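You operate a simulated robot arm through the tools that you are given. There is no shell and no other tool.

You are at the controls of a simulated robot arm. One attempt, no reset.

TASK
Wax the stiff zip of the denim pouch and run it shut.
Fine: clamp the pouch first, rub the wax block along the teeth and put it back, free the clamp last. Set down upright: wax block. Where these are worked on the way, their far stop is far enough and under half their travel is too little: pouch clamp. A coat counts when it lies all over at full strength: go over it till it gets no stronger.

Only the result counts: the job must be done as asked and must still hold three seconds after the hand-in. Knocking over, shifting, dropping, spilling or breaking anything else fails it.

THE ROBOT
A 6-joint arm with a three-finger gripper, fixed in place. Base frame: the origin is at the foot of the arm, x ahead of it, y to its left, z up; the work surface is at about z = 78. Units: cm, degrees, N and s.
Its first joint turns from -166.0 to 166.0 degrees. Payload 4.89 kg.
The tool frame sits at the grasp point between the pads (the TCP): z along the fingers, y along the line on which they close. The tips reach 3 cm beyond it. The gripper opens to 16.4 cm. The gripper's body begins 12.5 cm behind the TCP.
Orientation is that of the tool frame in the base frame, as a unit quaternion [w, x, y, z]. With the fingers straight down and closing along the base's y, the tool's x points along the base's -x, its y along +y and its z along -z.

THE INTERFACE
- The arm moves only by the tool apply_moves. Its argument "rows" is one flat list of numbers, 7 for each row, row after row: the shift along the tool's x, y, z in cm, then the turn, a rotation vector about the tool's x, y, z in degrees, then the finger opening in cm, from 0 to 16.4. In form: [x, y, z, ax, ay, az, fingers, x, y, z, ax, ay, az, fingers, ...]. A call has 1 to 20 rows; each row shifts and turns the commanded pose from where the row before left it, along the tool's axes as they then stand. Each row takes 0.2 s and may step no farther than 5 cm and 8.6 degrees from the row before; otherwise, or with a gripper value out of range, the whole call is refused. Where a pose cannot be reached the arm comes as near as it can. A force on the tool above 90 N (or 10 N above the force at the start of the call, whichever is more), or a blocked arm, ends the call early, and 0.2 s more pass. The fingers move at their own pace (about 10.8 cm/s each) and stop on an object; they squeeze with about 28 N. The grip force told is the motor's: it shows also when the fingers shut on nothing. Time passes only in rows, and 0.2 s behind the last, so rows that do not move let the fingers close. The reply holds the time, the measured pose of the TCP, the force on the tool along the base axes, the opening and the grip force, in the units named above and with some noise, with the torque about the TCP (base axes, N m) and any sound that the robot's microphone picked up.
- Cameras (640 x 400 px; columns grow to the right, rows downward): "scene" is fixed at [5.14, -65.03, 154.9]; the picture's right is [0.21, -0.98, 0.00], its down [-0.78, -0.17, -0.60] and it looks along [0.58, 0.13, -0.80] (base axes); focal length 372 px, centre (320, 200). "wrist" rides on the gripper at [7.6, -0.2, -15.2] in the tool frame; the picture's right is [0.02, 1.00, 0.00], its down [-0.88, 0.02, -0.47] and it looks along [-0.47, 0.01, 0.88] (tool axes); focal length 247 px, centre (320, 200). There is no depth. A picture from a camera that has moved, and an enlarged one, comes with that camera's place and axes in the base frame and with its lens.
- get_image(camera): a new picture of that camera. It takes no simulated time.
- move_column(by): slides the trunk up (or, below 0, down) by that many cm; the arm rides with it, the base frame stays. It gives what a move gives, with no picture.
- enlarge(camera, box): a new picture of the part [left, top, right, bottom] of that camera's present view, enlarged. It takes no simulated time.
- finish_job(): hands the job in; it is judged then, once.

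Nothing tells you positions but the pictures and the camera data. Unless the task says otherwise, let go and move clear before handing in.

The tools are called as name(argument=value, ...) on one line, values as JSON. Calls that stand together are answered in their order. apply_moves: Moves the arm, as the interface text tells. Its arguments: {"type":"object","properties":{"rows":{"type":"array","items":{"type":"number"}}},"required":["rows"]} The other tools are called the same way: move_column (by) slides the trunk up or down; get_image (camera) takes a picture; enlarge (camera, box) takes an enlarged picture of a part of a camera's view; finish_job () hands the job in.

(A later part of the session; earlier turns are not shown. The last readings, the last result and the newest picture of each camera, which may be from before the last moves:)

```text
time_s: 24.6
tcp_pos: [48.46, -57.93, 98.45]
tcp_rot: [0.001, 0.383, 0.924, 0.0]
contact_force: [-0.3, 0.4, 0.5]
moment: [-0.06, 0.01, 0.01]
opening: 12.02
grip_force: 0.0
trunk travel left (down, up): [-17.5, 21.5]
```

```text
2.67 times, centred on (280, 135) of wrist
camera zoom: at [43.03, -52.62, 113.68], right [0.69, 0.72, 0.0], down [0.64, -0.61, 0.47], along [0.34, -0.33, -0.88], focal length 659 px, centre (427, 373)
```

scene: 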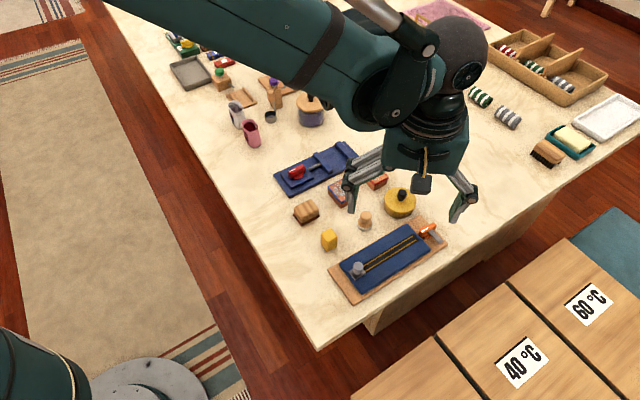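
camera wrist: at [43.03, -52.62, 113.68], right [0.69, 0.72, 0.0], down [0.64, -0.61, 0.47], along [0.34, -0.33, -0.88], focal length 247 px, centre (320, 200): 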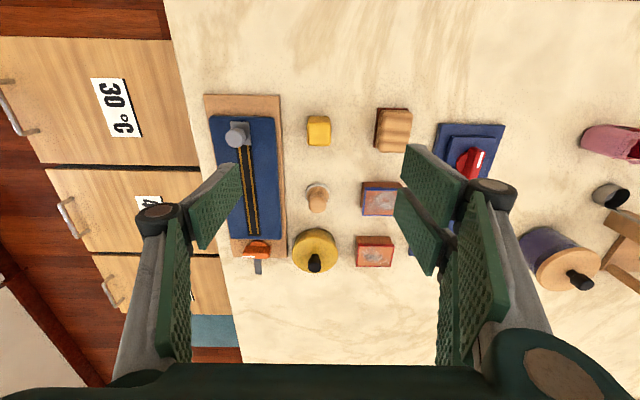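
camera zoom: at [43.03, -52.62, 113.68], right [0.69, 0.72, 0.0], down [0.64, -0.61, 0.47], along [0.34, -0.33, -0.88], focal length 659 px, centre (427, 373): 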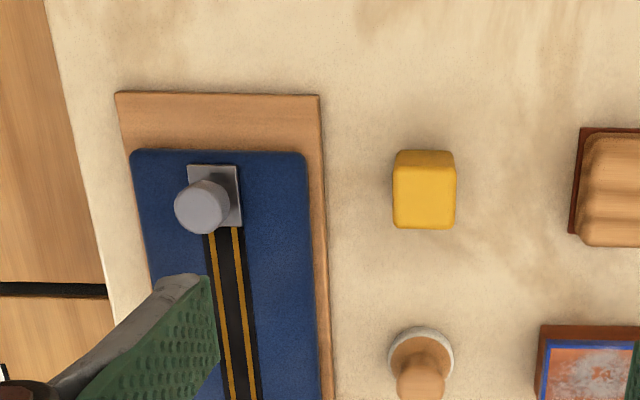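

enlarge(camera="wrist", box=[292, 105, 348, 155])

enlarge(camera="wrist", box=[200, 90, 290, 170])

enlarge(camera="scene", box=[310, 220, 350, 255])

```text
8.00 times, centred on (320, 130) of wrist
camera zoom: at [43.03, -52.62, 113.68], right [0.69, 0.72, 0.0], down [0.64, -0.61, 0.47], along [0.34, -0.33, -0.88], focal length 1976 px, centre (320, 760)
```

zoom: 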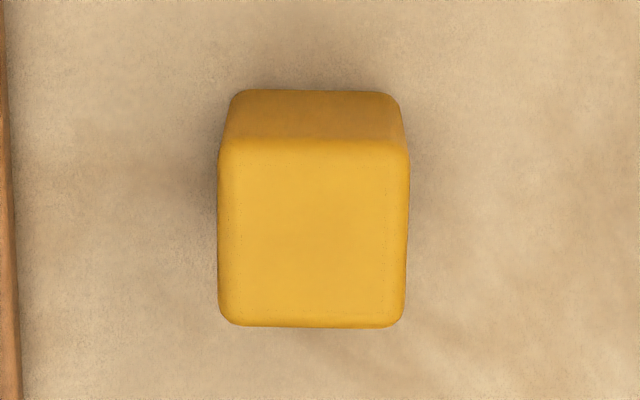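

```text
5.00 times, centred on (245, 130) of wrist
camera zoom: at [43.03, -52.62, 113.68], right [0.69, 0.72, 0.0], down [0.64, -0.61, 0.47], along [0.34, -0.33, -0.88], focal length 1235 px, centre (695, 550)
```

zoom: 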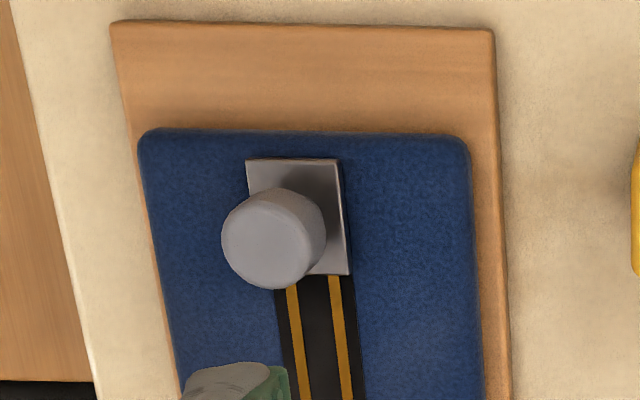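

```text
11.43 times, centred on (330, 238) of scene
camera zoom: at [5.14, -65.03, 154.9], right [0.21, -0.98, 0.0], down [-0.78, -0.17, -0.6], along [0.58, 0.13, -0.8], focal length 4254 px, centre (206, -229)
```

zoom: 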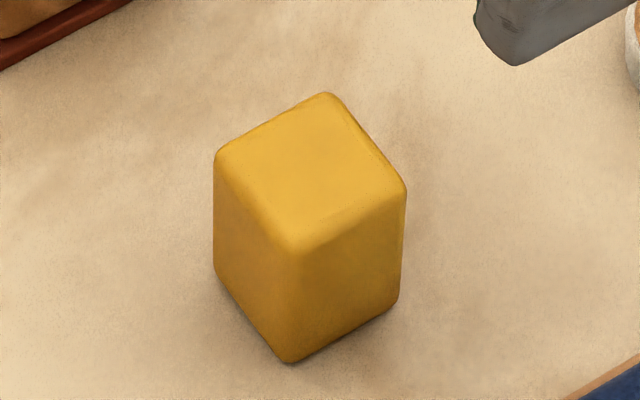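

The wax is a block of about 3×3×4.2 cm, already square to the hand at about s=75. I'll come down over it with a 6 cm opening, tips about 1.3 cm above the table, and grip it.

apply_moves(rows=[0.2, -0.1, 4, 0, 0, 0, 8, 0, 0, 4, 0, 0, 0, 6, 0, 0, 4, 0, 0, 0, 6, 0, 0, 2.5, 0, 0, 0, 6, 0, 0, 1.6, 0, 0, 0, 6, 0, 0, 0, 0, 0, 0, 6])

get_image(camera="wrist")

enlarge(camera="scene", box=[290, 200, 390, 270])

```text
time_s: 26.0
tcp_pos: [48.3, -57.76, 82.43]
tcp_rot: [-0.001, 0.383, 0.924, 0.0]
contact_force: [0.2, -0.4, 0.7]
moment: [0.04, 0.04, 0.01]
opening: 6.02
grip_force: 0.1
trunk travel left (down, up): [-17.5, 21.5]
```

```text
taken
camera wrist: at [42.8, -52.6, 97.66], right [0.69, 0.72, 0.0], down [0.64, -0.61, 0.47], along [0.34, -0.33, -0.88], focal length 247 px, centre (320, 200)
```

wrist: 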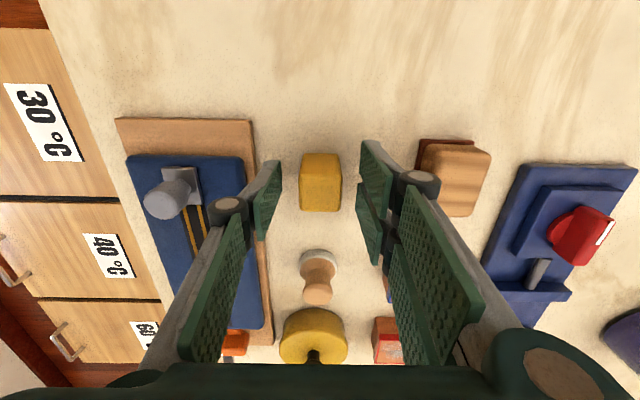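

```text
5.71 times, centred on (340, 235) of scene
camera zoom: at [5.14, -65.03, 154.9], right [0.21, -0.98, 0.0], down [-0.78, -0.17, -0.6], along [0.58, 0.13, -0.8], focal length 2127 px, centre (206, 0)
```

zoom: 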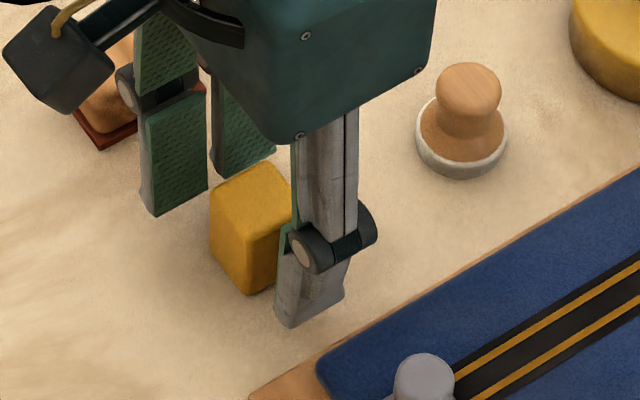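

enlarge(camera="wrist", box=[240, 120, 400, 240])

```text
3.33 times, centred on (320, 180) of wrist
camera zoom: at [42.8, -52.6, 97.66], right [0.69, 0.72, 0.0], down [0.64, -0.61, 0.47], along [0.34, -0.33, -0.88], focal length 823 px, centre (320, 267)
```

zoom: 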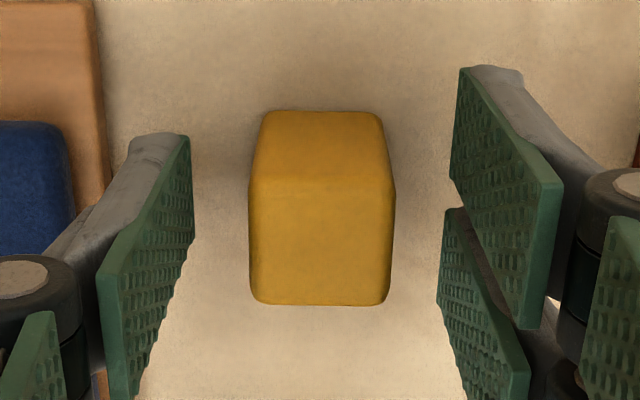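

The block is centred between the fingers. Closing on it.

apply_moves(rows=[0, 0, 0, 0, 0, 0, 3.5, 0, 0, 0, 0, 0, 0, 2, 0, 0, 0, 0, 0, 0, 2, 0, 0, 0, 0, 0, 0, 2])

enlarge(camera="wrist", box=[240, 120, 400, 240])

enlarge(camera="scene", box=[290, 200, 390, 270])

```text
time_s: 27.0
tcp_pos: [48.3, -57.76, 82.46]
tcp_rot: [0.0, 0.383, 0.924, 0.001]
contact_force: [-0.5, -0.3, 0.7]
moment: [0.01, 0.0, 0.03]
opening: 2.89
grip_force: 28.4
trunk travel left (down, up): [-17.5, 21.5]
```

```text
3.33 times, centred on (320, 180) of wrist
camera zoom: at [42.79, -52.6, 97.7], right [0.69, 0.72, 0.0], down [0.64, -0.61, 0.47], along [0.34, -0.33, -0.88], focal length 823 px, centre (320, 267)
```

zoom: 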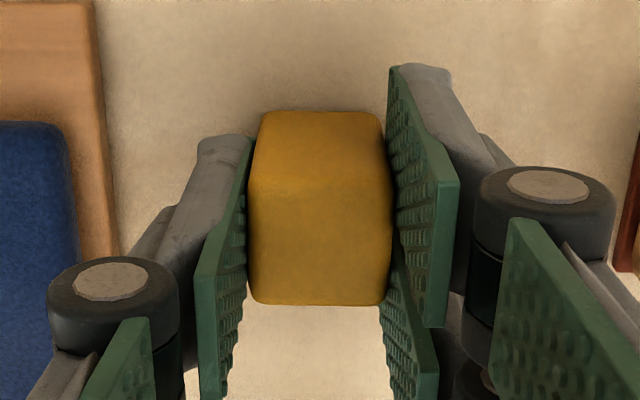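

```text
5.71 times, centred on (340, 235) of scene
camera zoom: at [5.14, -65.03, 154.9], right [0.21, -0.98, 0.0], down [-0.78, -0.17, -0.6], along [0.58, 0.13, -0.8], focal length 2127 px, centre (206, 0)
```

zoom: 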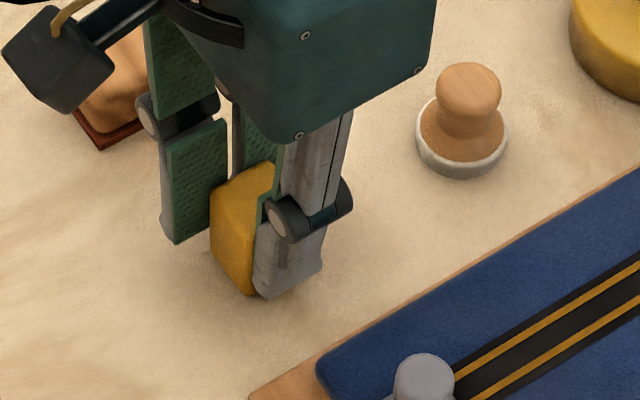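

The wax is gripped (28 N, opening 2.89). I'll lift it, carry it over the middle of the zip, and look.

apply_moves(rows=[0, 0, -2, 0, 0, 0, 2, 0, 0, -3, 0, 0, 0, 2, 0, 0, -3, 0, 0, 0, 2, 0, -3.4, 0, 0, 0, 0, 2, 0, -3.4, 0, 0, 0, 0, 2, 0, -3.3, 0, 0, 0, 0, 2, -4.5, 0, 0, 0, 0, 0, 2, -4.5, 0, 0, 0, 0, 0, 2, 0, 0, 0, 0, 0, 0, 2])

get_image(camera="wrist")

enlarge(camera="scene", box=[320, 180, 480, 310])

```text
time_s: 29.0
tcp_pos: [47.62, -71.13, 90.47]
tcp_rot: [0.001, 0.383, 0.924, -0.001]
contact_force: [0.5, -0.3, -0.1]
moment: [0.05, 0.05, 0.0]
opening: 1.97
grip_force: 0.0
trunk travel left (down, up): [-17.5, 21.5]
```

```text
taken
camera wrist: at [42.22, -65.9, 105.65], right [0.69, 0.72, 0.0], down [0.64, -0.61, 0.47], along [0.34, -0.33, -0.88], focal length 247 px, centre (320, 200)
```

wrist: 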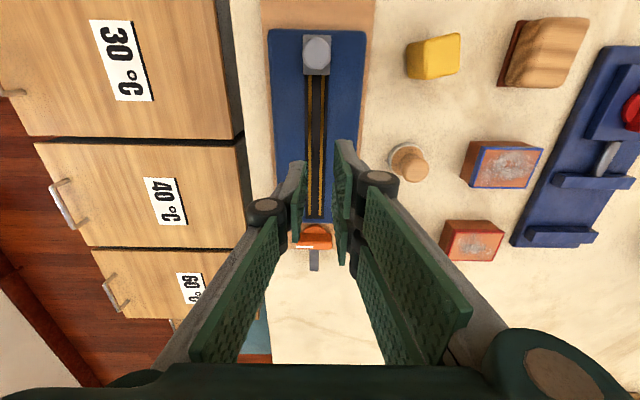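

```text
3.08 times, centred on (400, 245) of scene
camera zoom: at [5.14, -65.03, 154.9], right [0.21, -0.98, 0.0], down [-0.78, -0.17, -0.6], along [0.58, 0.13, -0.8], focal length 1145 px, centre (74, 62)
```

zoom: 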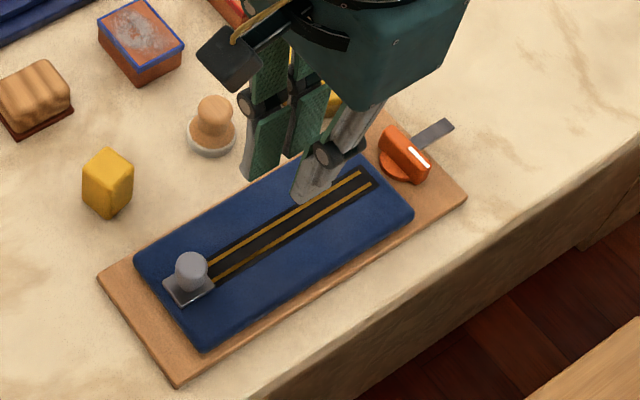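

The block slipped out as I lifted and is still standing upright near its place, slightly turned. My squeeze command was too weak, so I'll go back and grip it more firmly and lower.

enlarge(camera="wrist", box=[380, 10, 500, 100])

enlarge(camera="scene", box=[310, 220, 350, 255])

```text
4.44 times, centred on (440, 55) of wrist
camera zoom: at [42.22, -65.9, 105.65], right [0.69, 0.72, 0.0], down [0.64, -0.61, 0.47], along [0.34, -0.33, -0.88], focal length 1098 px, centre (-213, 844)
```

zoom: 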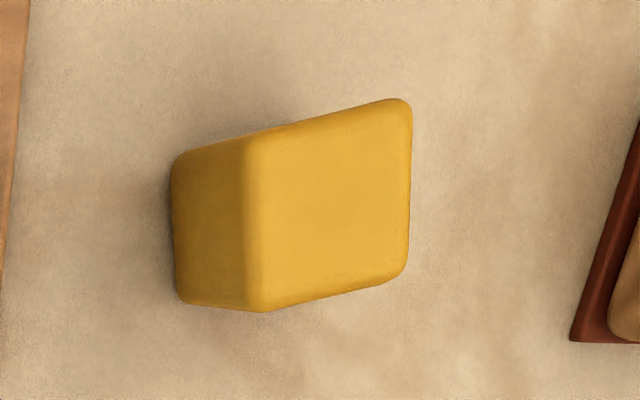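

```text
11.43 times, centred on (330, 238) of scene
camera zoom: at [5.14, -65.03, 154.9], right [0.21, -0.98, 0.0], down [-0.78, -0.17, -0.6], along [0.58, 0.13, -0.8], focal length 4254 px, centre (206, -229)
```

zoom: 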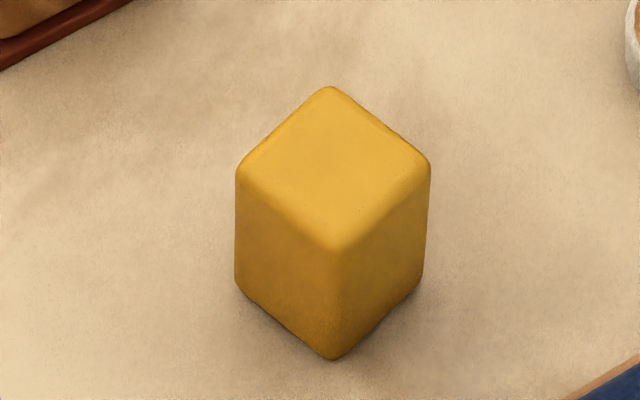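

apply_moves(rows=[0, 0, -3, 0, 0, 0, 6, 2.9, 3.1, -0.5, 0, 0, 0, 6, 2.9, 3.1, -0.5, 0, 0, 0, 6, 2.9, 3.1, -0.5, 0, 0, 0, 6, 0, 0, 0, 0, 0, 0, 6])

get_image(camera="wrist")

enlarge(camera="wrist", box=[285, 100, 355, 160])

```text
time_s: 30.2
tcp_pos: [47.86, -58.31, 95.0]
tcp_rot: [0.0, 0.383, 0.924, 0.0]
contact_force: [-0.6, 1.2, 0.6]
moment: [-0.02, -0.06, 0.0]
opening: 6.0
grip_force: 0.0
trunk travel left (down, up): [-17.5, 21.5]
```

```text
taken
camera wrist: at [42.4, -53.09, 110.12], right [0.69, 0.72, 0.0], down [0.64, -0.61, 0.47], along [0.34, -0.33, -0.88], focal length 247 px, centre (320, 200)
```

wrist: 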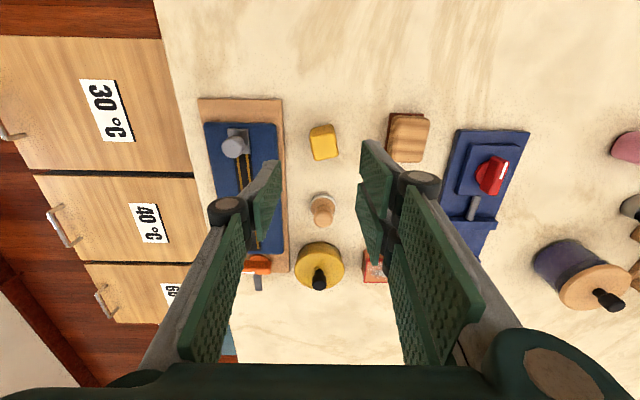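

```text
6.67 times, centred on (320, 130) of wrist
camera zoom: at [42.4, -53.09, 110.12], right [0.69, 0.72, 0.0], down [0.64, -0.61, 0.47], along [0.34, -0.33, -0.88], focal length 1646 px, centre (320, 667)
```

zoom: 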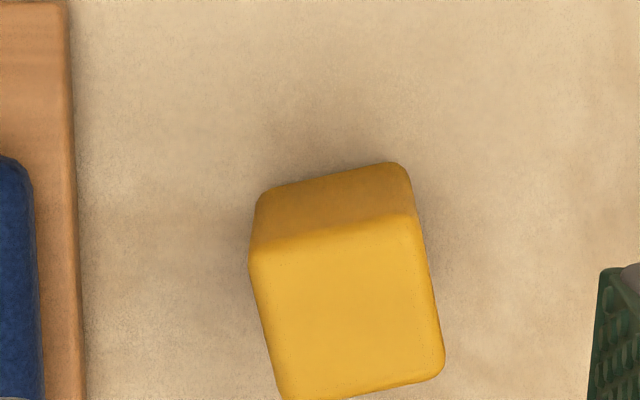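

The block is turned about 11° and shifted 0.4 cm. I'll align with it, go lower, and squeeze at full strength.

apply_moves(rows=[-0.3, 0.5, 3, 0, 0, -6, 6, 0, 0, 4, 0, 0, -5.5, 6, 0, 0, 3.5, 0, 0, 0, 6, 0, 0, 1.5, 0, 0, 0, 6, 0, 0, 0, 0, 0, 0, 6])

enlarge(camera="wrist", box=[240, 120, 400, 240])

```text
time_s: 31.4
tcp_pos: [48.63, -58.2, 82.67]
tcp_rot: [0.0, 0.288, 0.958, 0.0]
contact_force: [0.6, -0.1, -1.2]
moment: [0.02, 0.06, 0.01]
opening: 5.98
grip_force: 0.0
trunk travel left (down, up): [-17.5, 21.5]
```

```text
3.33 times, centred on (320, 180) of wrist
camera zoom: at [42.16, -54.34, 97.92], right [0.53, 0.85, 0.0], down [0.75, -0.47, 0.47], along [0.4, -0.25, -0.88], focal length 823 px, centre (320, 267)
```

zoom: 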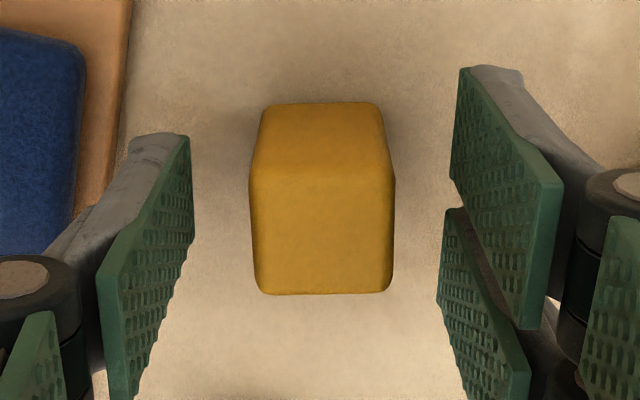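

apply_moves(rows=[0.1, 0, 1.0, 0, 0, 0, 6, 0, 0, 0, 0, 0, 0, 3.2, 0, 0, 0, 0, 0, 0, 0, 0, 0, 0, 0, 0, 0, 0, 0, 0, 0, 0, 0, 0, 0, 0, 0, 0, 0, 0, 0, 0])

apply_moves(rows=[0, 0, -0.3, 0, 0, 0, 0, 0, 0, -0.3, 0, 0, 0, 0, 0, 0, -0.4, 0, 0, 0, 0])

enlarge(camera="scene", box=[290, 200, 390, 270])

enlarge(camera="wrist", box=[240, 120, 400, 240])

```text
time_s: 32.8
tcp_pos: [48.59, -58.24, 81.75]
tcp_rot: [-0.001, 0.288, 0.958, -0.001]
contact_force: [-0.2, -0.4, -0.4]
moment: [0.0, 0.02, 0.0]
opening: 2.89
grip_force: 28.1
trunk travel left (down, up): [-17.5, 21.5]
```

```text
time_s: 33.6
tcp_pos: [48.65, -58.13, 82.82]
tcp_rot: [-0.001, 0.288, 0.958, 0.001]
contact_force: [-0.1, 0.1, 0.3]
moment: [0.02, 0.02, 0.01]
opening: 2.89
grip_force: 28.1
trunk travel left (down, up): [-17.5, 21.5]
```

```text
5.71 times, centred on (340, 235) of scene
camera zoom: at [5.14, -65.03, 154.9], right [0.21, -0.98, 0.0], down [-0.78, -0.17, -0.6], along [0.58, 0.13, -0.8], focal length 2127 px, centre (206, 0)
```

zoom: 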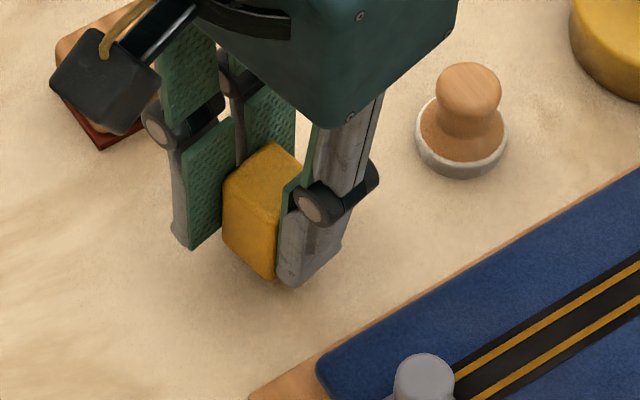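

```text
3.33 times, centred on (320, 180) of wrist
camera zoom: at [42.16, -54.27, 98.01], right [0.53, 0.85, 0.0], down [0.75, -0.47, 0.47], along [0.4, -0.25, -0.88], focal length 823 px, centre (320, 267)
```

zoom: 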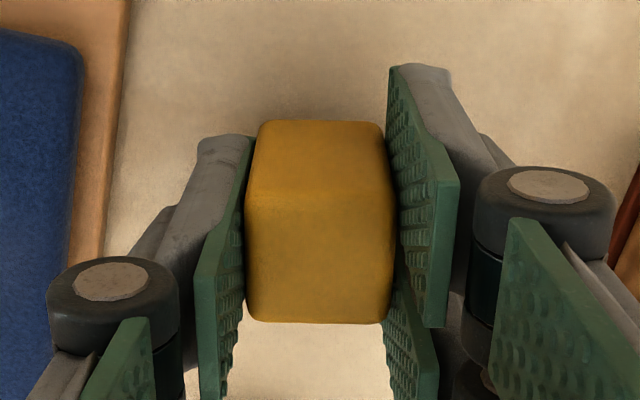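

The block is coming up with the fingers. I'll lift on gently and check it stays.

apply_moves(rows=[0, 0, -0.6, 0, 0, 0, 0, 0, 0, -0.8, 0, 0, 0, 0, 0, 0, -1, 0, 0, 0, 0, 0, 0, -1, 0, 0, 0, 0, 0, 0, -1, 0, 0, 0, 0, 0, 0, -1, 0, 0, 0, 0, 0, 0, -0.6, 0, 0, 0, 0, 0, 0, 0, 0, 0, 0, 0])

enlarge(camera="scene", box=[290, 200, 390, 270])

enlarge(camera="wrist", box=[240, 120, 400, 240])

```text
time_s: 35.4
tcp_pos: [48.65, -58.28, 88.93]
tcp_rot: [0.0, 0.288, 0.958, 0.0]
contact_force: [0.5, 0.5, -1.4]
moment: [-0.02, -0.02, -0.02]
opening: 2.91
grip_force: 28.5
trunk travel left (down, up): [-17.5, 21.5]
```

```text
5.71 times, centred on (340, 235) of scene
camera zoom: at [5.14, -65.03, 154.9], right [0.21, -0.98, 0.0], down [-0.78, -0.17, -0.6], along [0.58, 0.13, -0.8], focal length 2127 px, centre (206, 0)
```

zoom: 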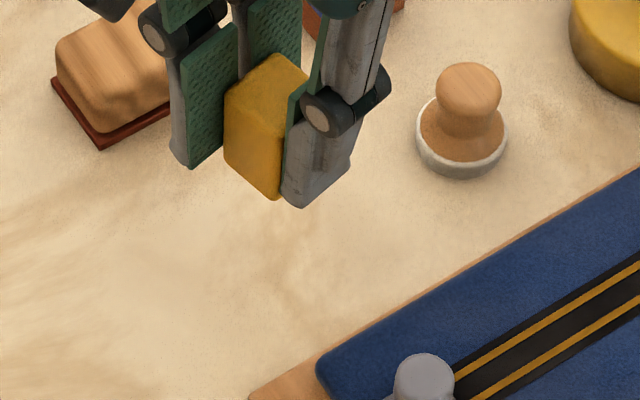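

```text
3.33 times, centred on (320, 180) of wrist
camera zoom: at [42.12, -54.29, 104.2], right [0.53, 0.85, 0.0], down [0.75, -0.47, 0.47], along [0.4, -0.25, -0.88], focal length 823 px, centre (320, 267)
```

zoom: 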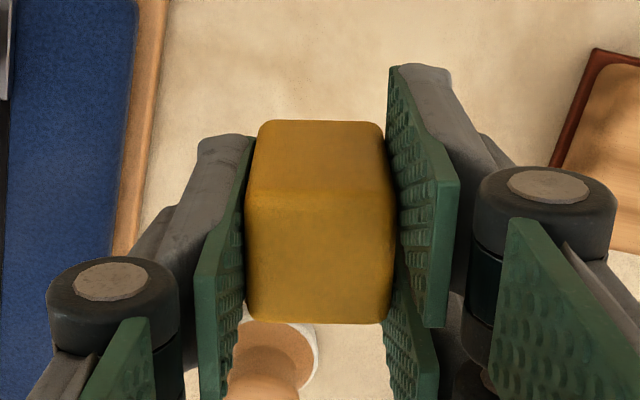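

The grip is firm now. I'll carry the wax over the zip, turning it back square with the board.

apply_moves(rows=[0, 0, 0, 0, 0, 6, 0, 0, 0, 0, 0, 0, 5.5, 0, 0, -1.5, 0, 0, 0, 0, 0, 0, -2.5, 0, 0, 0, 0, 0, 0, -2.5, 0, 0, 0, 0, 0, 0, -2.2, 0, 0, 0, 0, 0, 0, -1.3, 0, 0, 0, 0, 0, -1.5, 0, 0, 0, 0, 0, 0, -2.5, 0, 0, 0, 0, 0, 0, -2.5, 0, 0, 0, 0, 0, 0, -1.9, 0, 0, 0, 0, 0, 0, 0, 0, 0, 0, 0, 0, 0])

get_image(camera="wrist")

enlarge(camera="scene", box=[320, 190, 480, 310])

```text
time_s: 38.0
tcp_pos: [47.49, -71.0, 88.88]
tcp_rot: [-0.001, 0.383, 0.924, 0.0]
contact_force: [0.0, 0.1, 0.3]
moment: [0.03, 0.01, 0.0]
opening: 2.9
grip_force: 28.5
trunk travel left (down, up): [-17.5, 21.5]
```

```text
taken
camera wrist: at [41.92, -65.85, 104.08], right [0.69, 0.72, 0.0], down [0.64, -0.61, 0.47], along [0.34, -0.33, -0.88], focal length 247 px, centre (320, 200)
```

wrist: 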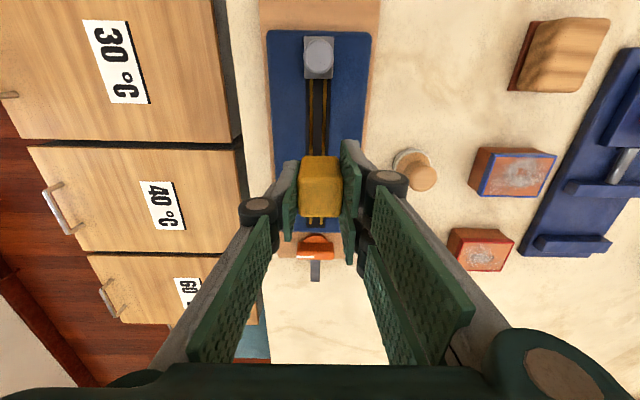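

```text
3.33 times, centred on (400, 250) of scene
camera zoom: at [5.14, -65.03, 154.9], right [0.21, -0.98, 0.0], down [-0.78, -0.17, -0.6], along [0.58, 0.13, -0.8], focal length 1241 px, centre (53, 33)
```

zoom: 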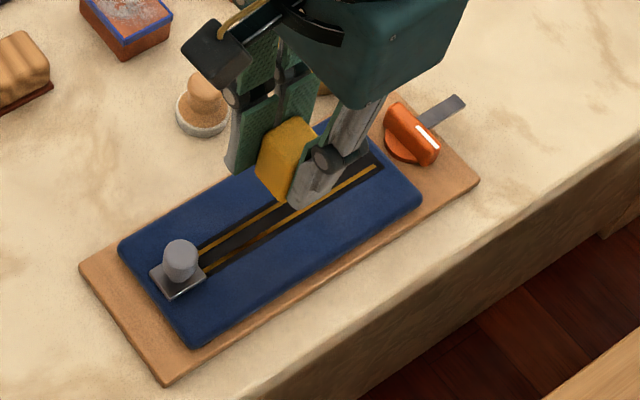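

enlarge(camera="wrist", box=[260, 20, 380, 110])

enlarge(camera="wrist", box=[260, 130, 380, 260])

```text
4.44 times, centred on (320, 65) of wrist
camera zoom: at [41.92, -65.85, 104.08], right [0.69, 0.72, 0.0], down [0.64, -0.61, 0.47], along [0.34, -0.33, -0.88], focal length 1098 px, centre (320, 800)
```

zoom: 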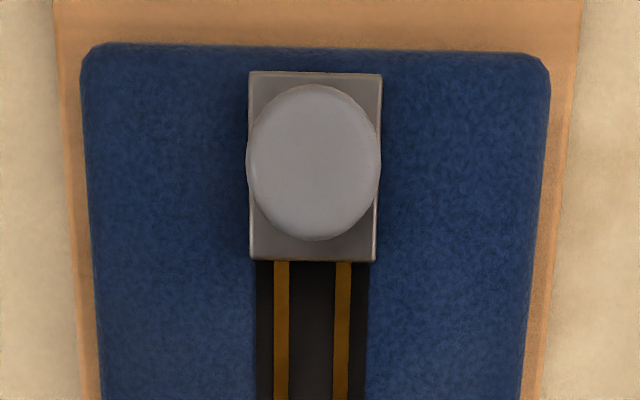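

```text
3.08 times, centred on (320, 195) of wrist
camera zoom: at [41.92, -65.85, 104.08], right [0.69, 0.72, 0.0], down [0.64, -0.61, 0.47], along [0.34, -0.33, -0.88], focal length 760 px, centre (320, 215)
```

zoom: 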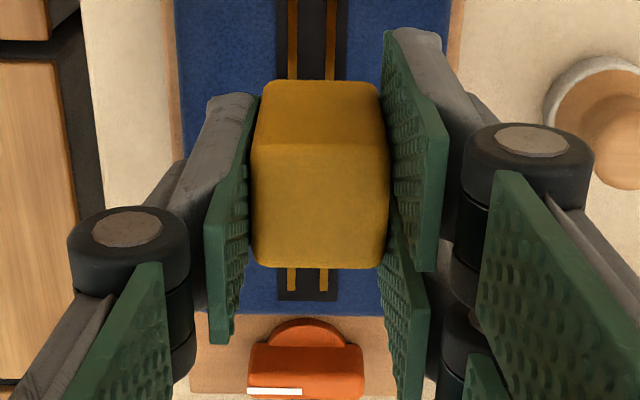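

The block sits right over the zip, with the zip line at w≈-17.05 and teeth from s≈77 to 92. I'll centre it and lower gently until it touches.

apply_moves(rows=[0, -0.3, 1.5, 0, 0, 0, 0, 0, 0, 1.5, 0, 0, 0, 0, 0, 0, 1.0, 0, 0, 0, 0, 0, 0, 0.2, 0, 0, 0, 0, 0, 0, 0, 0, 0, 0, 0])

apply_moves(rows=[0, 0, 0.15, 0, 0, 0, 0, 0, 0, 0.15, 0, 0, 0, 0, 0, 0, 0, 0, 0, 0, 0])

apply_moves(rows=[0, 0, 0.1, 0, 0, 0, 0, 0, 0, 0.1, 0, 0, 0, 0, 0, 0, 0, 0, 0, 0, 0])

```text
time_s: 39.2
tcp_pos: [47.27, -71.33, 84.64]
tcp_rot: [0.0, 0.383, 0.924, 0.0]
contact_force: [0.1, 0.4, 0.0]
moment: [0.02, 0.0, 0.02]
opening: 2.91
grip_force: 27.9
trunk travel left (down, up): [-17.5, 21.5]
```

```text
time_s: 40.0
tcp_pos: [47.26, -71.38, 84.38]
tcp_rot: [-0.001, 0.383, 0.924, 0.0]
contact_force: [0.0, -0.2, -0.4]
moment: [-0.01, -0.03, -0.01]
opening: 2.93
grip_force: 28.6
trunk travel left (down, up): [-17.5, 21.5]
```

```text
time_s: 40.8
tcp_pos: [47.3, -71.49, 84.08]
tcp_rot: [0.0, 0.382, 0.924, -0.001]
contact_force: [0.5, 0.6, 0.0]
moment: [-0.01, -0.01, 0.0]
opening: 2.92
grip_force: 28.0
trunk travel left (down, up): [-17.5, 21.5]
```

apply_moves(rows=[0, 0, 0.1, 0, 0, 0, 0, 0, 0, 0, 0, 0, 0, 0])

apply_moves(rows=[0, 0, 0.1, 0, 0, 0, 0, 0, 0, 0, 0, 0, 0, 0])

apply_moves(rows=[0, 0, 0.1, 0, 0, 0, 0, 0, 0, 0, 0, 0, 0, 0])

```text
time_s: 41.4
tcp_pos: [47.26, -71.42, 84.06]
tcp_rot: [0.0, 0.383, 0.924, 0.0]
contact_force: [2.0, -2.3, 8.0]
moment: [-0.04, -0.09, -0.01]
opening: 2.9
grip_force: 28.4
trunk travel left (down, up): [-17.5, 21.5]
```

```text
time_s: 42.0
tcp_pos: [47.18, -71.3, 84.04]
tcp_rot: [0.0, 0.383, 0.924, 0.001]
contact_force: [1.5, -3.7, 23.1]
moment: [-0.07, -0.01, 0.0]
opening: 2.92
grip_force: 28.0
trunk travel left (down, up): [-17.5, 21.5]
```

```text
time_s: 42.6
tcp_pos: [47.2, -71.26, 83.84]
tcp_rot: [0.0, 0.383, 0.924, 0.0]
contact_force: [2.4, -1.0, 22.7]
moment: [-0.01, -0.07, 0.0]
opening: 2.92
grip_force: 28.4
trunk travel left (down, up): [-17.5, 21.5]
```

Contact found at TCP z≈84. I'll ease off a little and rub slowly toward the far end.

apply_moves(rows=[0, 0, -0.1, 0, 0, 0, 0, -0.5, 0, 0, 0, 0, 0, 0, -0.5, 0, 0, 0, 0, 0, 0, -0.5, 0, 0, 0, 0, 0, 0, -0.5, 0, 0, 0, 0, 0, 0])

enlarge(camera="wrist", box=[260, 70, 380, 230])

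enlarge(camera="scene", box=[330, 200, 450, 300])

```text
time_s: 43.8
tcp_pos: [48.7, -72.88, 83.91]
tcp_rot: [-0.001, 0.383, 0.924, 0.0]
contact_force: [-0.7, -0.1, 0.2]
moment: [-0.04, -0.01, 0.01]
opening: 2.93
grip_force: 27.5
trunk travel left (down, up): [-17.5, 21.5]
```

```text
2.50 times, centred on (320, 150) of wrist
camera zoom: at [43.09, -67.67, 99.2], right [0.69, 0.72, 0.0], down [0.64, -0.61, 0.47], along [0.34, -0.33, -0.88], focal length 617 px, centre (320, 325)
```

zoom: 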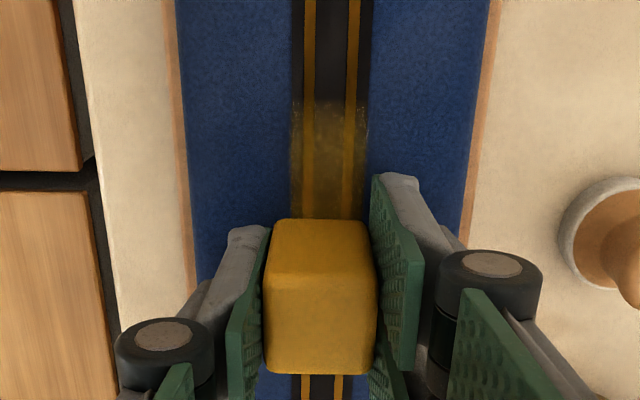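

```text
4.00 times, centred on (390, 250) of scene
camera zoom: at [5.14, -65.03, 154.9], right [0.21, -0.98, 0.0], down [-0.78, -0.17, -0.6], along [0.58, 0.13, -0.8], focal length 1489 px, centre (40, 0)
```

zoom: 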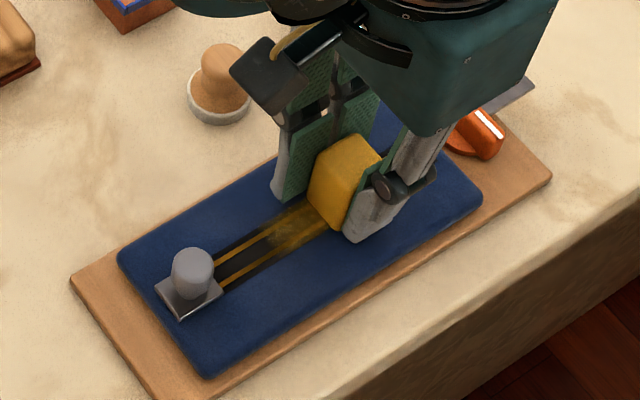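

The rubbing leaves a visible yellow wax tint on the zip tape. I'll press a bit more and go on to the far end.

apply_moves(rows=[0, 0, 0.1, 0, 0, 0, 0, -0.5, 0, 0, 0, 0, 0, 0, -0.5, 0, 0, 0, 0, 0, 0, -0.5, 0, 0, 0, 0, 0, 0, -0.5, 0, 0, 0, 0, 0, 0])

apply_moves(rows=[-0.5, 0, 0, 0, 0, 0, 0, -0.5, 0, 0, 0, 0, 0, 0, -0.5, 0, 0, 0, 0, 0, 0, -0.5, 0, 0, 0, 0, 0, 0, -0.5, 0, 0, 0, 0, 0, 0, -0.5, 0, 0, 0, 0, 0, 0])

enlarge(camera="wrist", box=[240, 20, 400, 230])

```text
time_s: 45.0
tcp_pos: [50.04, -74.37, 83.89]
tcp_rot: [-0.001, 0.382, 0.924, 0.0]
contact_force: [-1.1, -0.5, -1.0]
moment: [0.02, -0.01, 0.03]
opening: 2.93
grip_force: 28.2
trunk travel left (down, up): [-17.5, 21.5]
```

```text
time_s: 46.4
tcp_pos: [52.25, -76.41, 83.88]
tcp_rot: [0.001, 0.383, 0.924, 0.0]
contact_force: [0.4, 0.1, 0.3]
moment: [-0.02, -0.04, 0.02]
opening: 2.91
grip_force: 28.3
trunk travel left (down, up): [-17.5, 21.5]
```

```text
1.90 times, centred on (320, 125) of wrist
camera zoom: at [46.66, -71.21, 99.17], right [0.69, 0.72, 0.0], down [0.64, -0.61, 0.47], along [0.34, -0.33, -0.88], focal length 470 px, centre (320, 343)
```

zoom: 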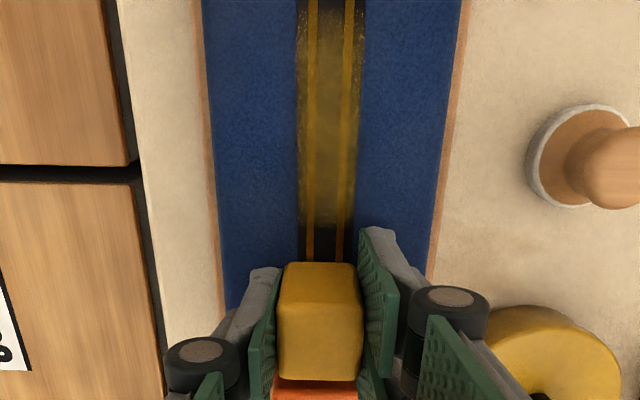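

The contact faded toward the far end. I'll press down gently in small steps here, then rub back.

apply_moves(rows=[-0.2, 0, 0.1, 0, 0, 0, 0, 0, 0, 0, 0, 0, 0, 0])

apply_moves(rows=[0, 0, 0.1, 0, 0, 0, 0, 0, 0, 0, 0, 0, 0, 0])

```text
time_s: 47.0
tcp_pos: [52.27, -76.69, 83.81]
tcp_rot: [0.0, 0.383, 0.924, 0.001]
contact_force: [-2.1, 1.9, 8.0]
moment: [0.06, 0.08, -0.02]
opening: 2.92
grip_force: 27.8
trunk travel left (down, up): [-17.5, 21.5]
```

```text
time_s: 47.6
tcp_pos: [52.25, -76.52, 83.78]
tcp_rot: [0.0, 0.383, 0.924, 0.0]
contact_force: [-2.9, -3.1, 24.0]
moment: [-0.14, 0.11, -0.01]
opening: 2.93
grip_force: 28.2
trunk travel left (down, up): [-17.5, 21.5]
```

apply_moves(rows=[0.3, 0, -0.05, 0, 0, 0, 0, 0.5, 0, 0, 0, 0, 0, 0, 0.5, 0, 0, 0, 0, 0, 0, 0.5, 0, 0, 0, 0, 0, 0])

apply_moves(rows=[0.5, 0, 0, 0, 0, 0, 0, 0.5, 0, 0, 0, 0, 0, 0, 0.5, 0, 0, 0, 0, 0, 0, 0.5, 0, 0, 0, 0, 0, 0])

enlarge(camera="scene", box=[330, 200, 450, 300])

```text
time_s: 48.6
tcp_pos: [51.08, -75.24, 83.79]
tcp_rot: [0.0, 0.382, 0.924, 0.0]
contact_force: [4.3, -1.5, 16.4]
moment: [-0.07, -0.14, 0.01]
opening: 2.92
grip_force: 27.7
trunk travel left (down, up): [-17.5, 21.5]
```

```text
time_s: 49.6
tcp_pos: [49.76, -73.84, 83.67]
tcp_rot: [0.001, 0.383, 0.924, 0.001]
contact_force: [3.0, -2.9, 14.0]
moment: [-0.11, -0.1, -0.01]
opening: 2.93
grip_force: 28.4
trunk travel left (down, up): [-17.5, 21.5]
```

```text
4.00 times, centred on (390, 250) of scene
camera zoom: at [5.14, -65.03, 154.9], right [0.21, -0.98, 0.0], down [-0.78, -0.17, -0.6], along [0.58, 0.13, -0.8], focal length 1489 px, centre (40, 0)
```

zoom: 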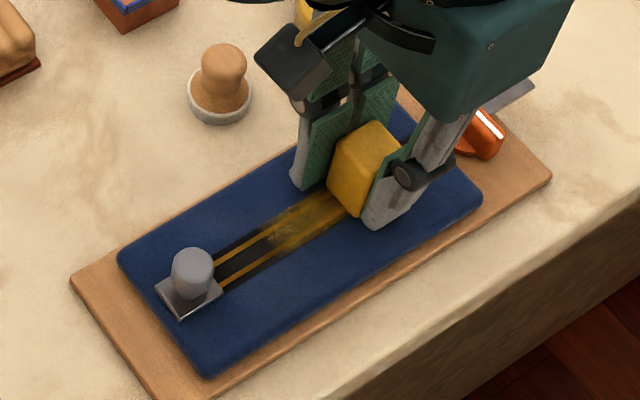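

Steady 14 N contact now. Continuing toward the slider end.

apply_moves(rows=[0.5, 0, 0, 0, 0, 0, 0, 0.5, 0, 0, 0, 0, 0, 0, 0.5, 0, 0, 0, 0, 0, 0, 0.5, 0, 0, 0, 0, 0, 0, 0.5, 0, 0, 0, 0, 0, 0, 0.5, 0, 0, 0, 0, 0, 0])

apply_moves(rows=[0.5, 0, 0, 0, 0, 0, 0, 0.5, 0, 0, 0, 0, 0, 0, 0.5, 0, 0, 0, 0, 0, 0, 0.5, 0, 0, 0, 0, 0, 0, 0.5, 0, 0, 0, 0, 0, 0, 0.5, 0, 0, 0, 0, 0, 0])

enlarge(camera="wrist", box=[240, 20, 400, 230])

enlarge(camera="scene", box=[330, 200, 450, 300])

```text
time_s: 51.0
tcp_pos: [47.56, -71.71, 83.73]
tcp_rot: [0.0, 0.383, 0.924, 0.0]
contact_force: [1.2, -0.8, 6.5]
moment: [0.0, -0.05, -0.01]
opening: 2.88
grip_force: 27.6
trunk travel left (down, up): [-17.5, 21.5]
```

```text
time_s: 52.4
tcp_pos: [45.52, -69.7, 83.71]
tcp_rot: [0.0, 0.383, 0.924, 0.0]
contact_force: [1.1, 0.3, 5.2]
moment: [-0.01, -0.04, 0.0]
opening: 2.93
grip_force: 28.0
trunk travel left (down, up): [-17.5, 21.5]
```

```text
1.90 times, centred on (320, 125) of wrist
camera zoom: at [39.92, -64.38, 98.96], right [0.69, 0.72, 0.0], down [0.64, -0.61, 0.47], along [0.34, -0.33, -0.88], focal length 470 px, centre (320, 343)
```

zoom: 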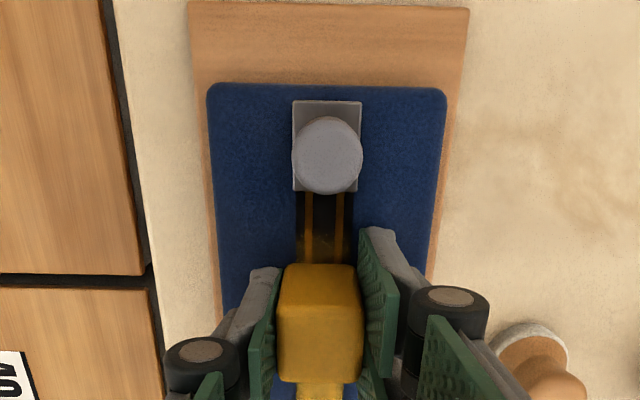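

```text
4.00 times, centred on (390, 250) of scene
camera zoom: at [5.14, -65.03, 154.9], right [0.21, -0.98, 0.0], down [-0.78, -0.17, -0.6], along [0.58, 0.13, -0.8], focal length 1489 px, centre (40, 0)
```

zoom: 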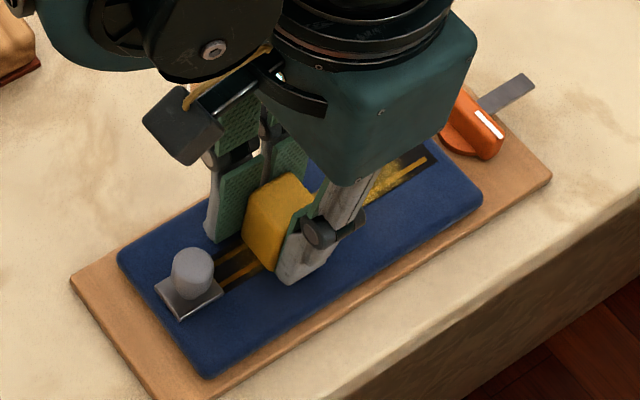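

apply_moves(rows=[0.5, 0, 0.04, 0, 0, 0, 0, 0.5, 0, 0, 0, 0, 0, 0, 0.5, 0, 0, 0, 0, 0, 0, 0.5, 0, 0, 0, 0, 0, 0, 0.5, 0, 0, 0, 0, 0, 0])

enlarge(camera="wrist", box=[260, 110, 380, 230])

enlarge(camera="scene", box=[340, 240, 400, 290])

```text
time_s: 53.6
tcp_pos: [43.59, -67.91, 83.56]
tcp_rot: [-0.001, 0.383, 0.924, 0.0]
contact_force: [4.9, -3.5, 17.9]
moment: [-0.12, -0.14, 0.0]
opening: 2.91
grip_force: 28.3
trunk travel left (down, up): [-17.5, 21.5]
```

```text
3.33 times, centred on (320, 170) of wrist
camera zoom: at [38.13, -62.65, 98.93], right [0.69, 0.72, 0.0], down [0.64, -0.61, 0.47], along [0.34, -0.33, -0.88], focal length 823 px, centre (320, 300)
```

zoom: 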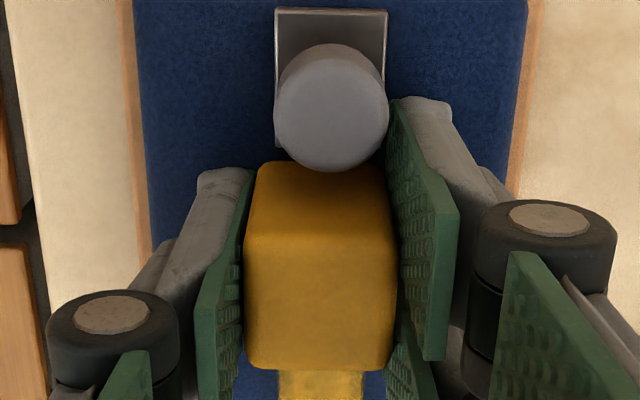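

```text
8.00 times, centred on (370, 265) of scene
camera zoom: at [5.14, -65.03, 154.9], right [0.21, -0.98, 0.0], down [-0.78, -0.17, -0.6], along [0.58, 0.13, -0.8], focal length 2978 px, centre (-80, -320)
```

zoom: 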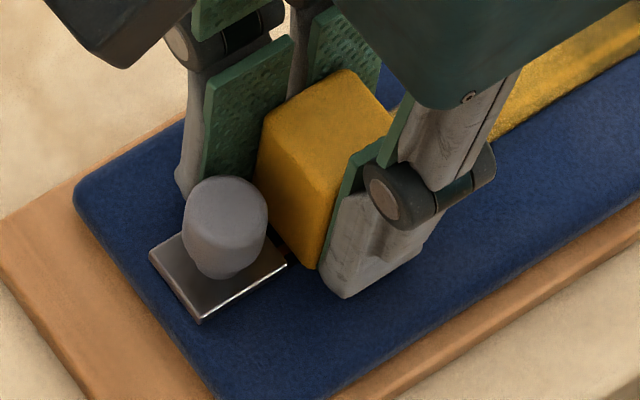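

apply_moves(rows=[0.2, 0, 0, 0, 0, 0, 0, 0.1, 0, 0, 0, 0, 0, 0, 0, 0, 0, 0, 0, 0, 0])

enlarge(camera="scene", box=[340, 240, 400, 290])

```text
time_s: 54.4
tcp_pos: [43.37, -67.73, 83.76]
tcp_rot: [-0.001, 0.383, 0.924, 0.0]
contact_force: [3.6, -5.8, 19.6]
moment: [-0.11, -0.17, 0.04]
opening: 2.9
grip_force: 28.0
trunk travel left (down, up): [-17.5, 21.5]
```

```text
8.00 times, centred on (370, 265) of scene
camera zoom: at [5.14, -65.03, 154.9], right [0.21, -0.98, 0.0], down [-0.78, -0.17, -0.6], along [0.58, 0.13, -0.8], focal length 2978 px, centre (-80, -320)
```

zoom: 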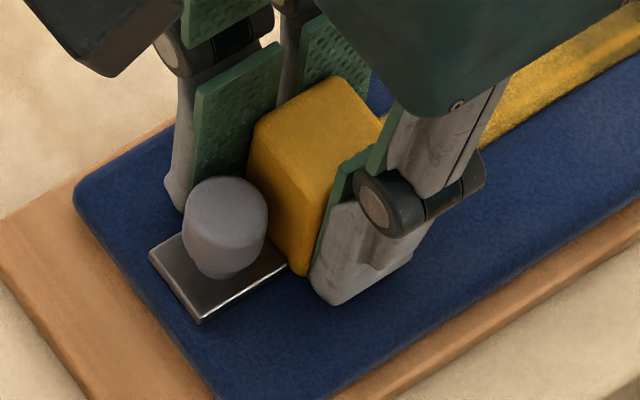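

The block is now right up against the slider plate. Sweeping back toward the far end.

apply_moves(rows=[-0.4, 0, -0.02, 0, 0, 0, 0, -0.5, 0, 0, 0, 0, 0, 0, -0.5, 0, 0, 0, 0, 0, 0, -0.5, 0, 0, 0, 0, 0, 0, -0.5, 0, 0, 0, 0, 0, 0, -0.5, 0, 0, 0, 0, 0, 0])

apply_moves(rows=[-0.5, 0, 0, 0, 0, 0, 0, -0.5, 0, 0, 0, 0, 0, 0, -0.5, 0, 0, 0, 0, 0, 0, -0.5, 0, 0, 0, 0, 0, 0, -0.5, 0, 0, 0, 0, 0, 0, -0.5, 0, 0, 0, 0, 0, 0])

enlarge(camera="wrist", box=[240, 20, 400, 230])

```text
time_s: 55.8
tcp_pos: [45.52, -69.69, 83.74]
tcp_rot: [0.001, 0.383, 0.924, -0.001]
contact_force: [-3.4, 3.0, 12.4]
moment: [0.13, 0.08, 0.02]
opening: 2.92
grip_force: 27.7
trunk travel left (down, up): [-17.5, 21.5]
```

```text
time_s: 57.2
tcp_pos: [47.54, -71.86, 83.65]
tcp_rot: [0.0, 0.383, 0.924, 0.0]
contact_force: [0.0, 0.6, -0.7]
moment: [0.01, 0.02, 0.03]
opening: 2.93
grip_force: 28.0
trunk travel left (down, up): [-17.5, 21.5]
```

```text
1.90 times, centred on (320, 125) of wrist
camera zoom: at [42.04, -66.64, 98.95], right [0.69, 0.72, 0.0], down [0.64, -0.61, 0.47], along [0.34, -0.33, -0.88], focal length 470 px, centre (320, 343)
```

zoom: 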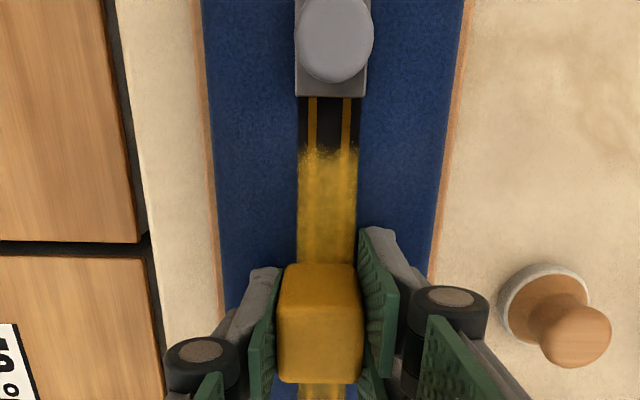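

enlarge(camera="wrist", box=[275, 40, 365, 140])

enlarge(camera="scene", box=[335, 205, 445, 300])

```text
4.00 times, centred on (320, 90) of wrist
camera zoom: at [42.04, -66.64, 98.95], right [0.69, 0.72, 0.0], down [0.64, -0.61, 0.47], along [0.34, -0.33, -0.88], focal length 988 px, centre (320, 640)
```

zoom: 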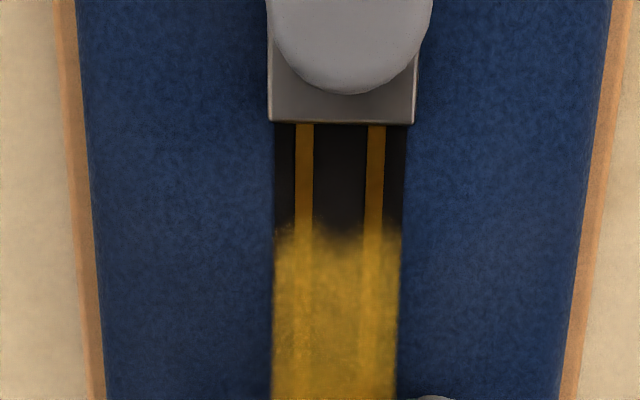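

```text
4.21 times, centred on (390, 252) of scene
camera zoom: at [5.14, -65.03, 154.9], right [0.21, -0.98, 0.0], down [-0.78, -0.17, -0.6], along [0.58, 0.13, -0.8], focal length 1567 px, centre (25, -21)
```

zoom: 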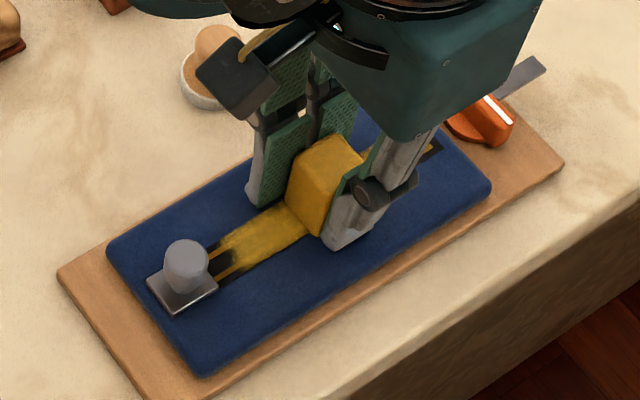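

The coat edge near the slider looks like the limit of the waxable strip (s≈78.6). I'll press slightly more and sweep to the far end, then lift and look at the whole strip.

apply_moves(rows=[0, 0, 0.1, 0, 0, 0, 0, -0.5, 0, 0, 0, 0, 0, 0, -0.5, 0, 0, 0, 0, 0, 0, -0.5, 0, 0, 0, 0, 0, 0])

apply_moves(rows=[-0.5, 0, 0.04, 0, 0, 0, 0, -0.5, 0, 0, 0, 0, 0, 0, -0.5, 0, 0, 0, 0, 0, 0, -0.5, 0, 0, 0, 0, 0, 0, -0.5, 0, 0, 0, 0, 0, 0])

apply_moves(rows=[-0.5, 0, 0.03, 0, 0, 0, 0, -0.5, 0, 0, 0, 0, 0, 0, -0.5, 0, 0, 0, 0, 0, 0, -0.5, 0, 0, 0, 0, 0, 0, -0.5, 0, 0, 0, 0, 0, 0])

```text
time_s: 58.2
tcp_pos: [48.53, -72.81, 83.7]
tcp_rot: [0.0, 0.383, 0.924, 0.0]
contact_force: [-5.3, 3.9, 15.3]
moment: [0.14, 0.11, 0.03]
opening: 2.92
grip_force: 28.1
trunk travel left (down, up): [-17.5, 21.5]
```

```text
time_s: 59.4
tcp_pos: [50.42, -74.64, 83.59]
tcp_rot: [0.0, 0.383, 0.924, 0.0]
contact_force: [-5.3, 4.6, 17.9]
moment: [0.15, 0.16, -0.02]
opening: 2.92
grip_force: 28.0
trunk travel left (down, up): [-17.5, 21.5]
```

```text
time_s: 60.6
tcp_pos: [52.26, -76.32, 83.49]
tcp_rot: [0.0, 0.383, 0.924, -0.001]
contact_force: [-4.7, 5.5, 19.6]
moment: [0.18, 0.12, -0.03]
opening: 2.93
grip_force: 28.2
trunk travel left (down, up): [-17.5, 21.5]
```

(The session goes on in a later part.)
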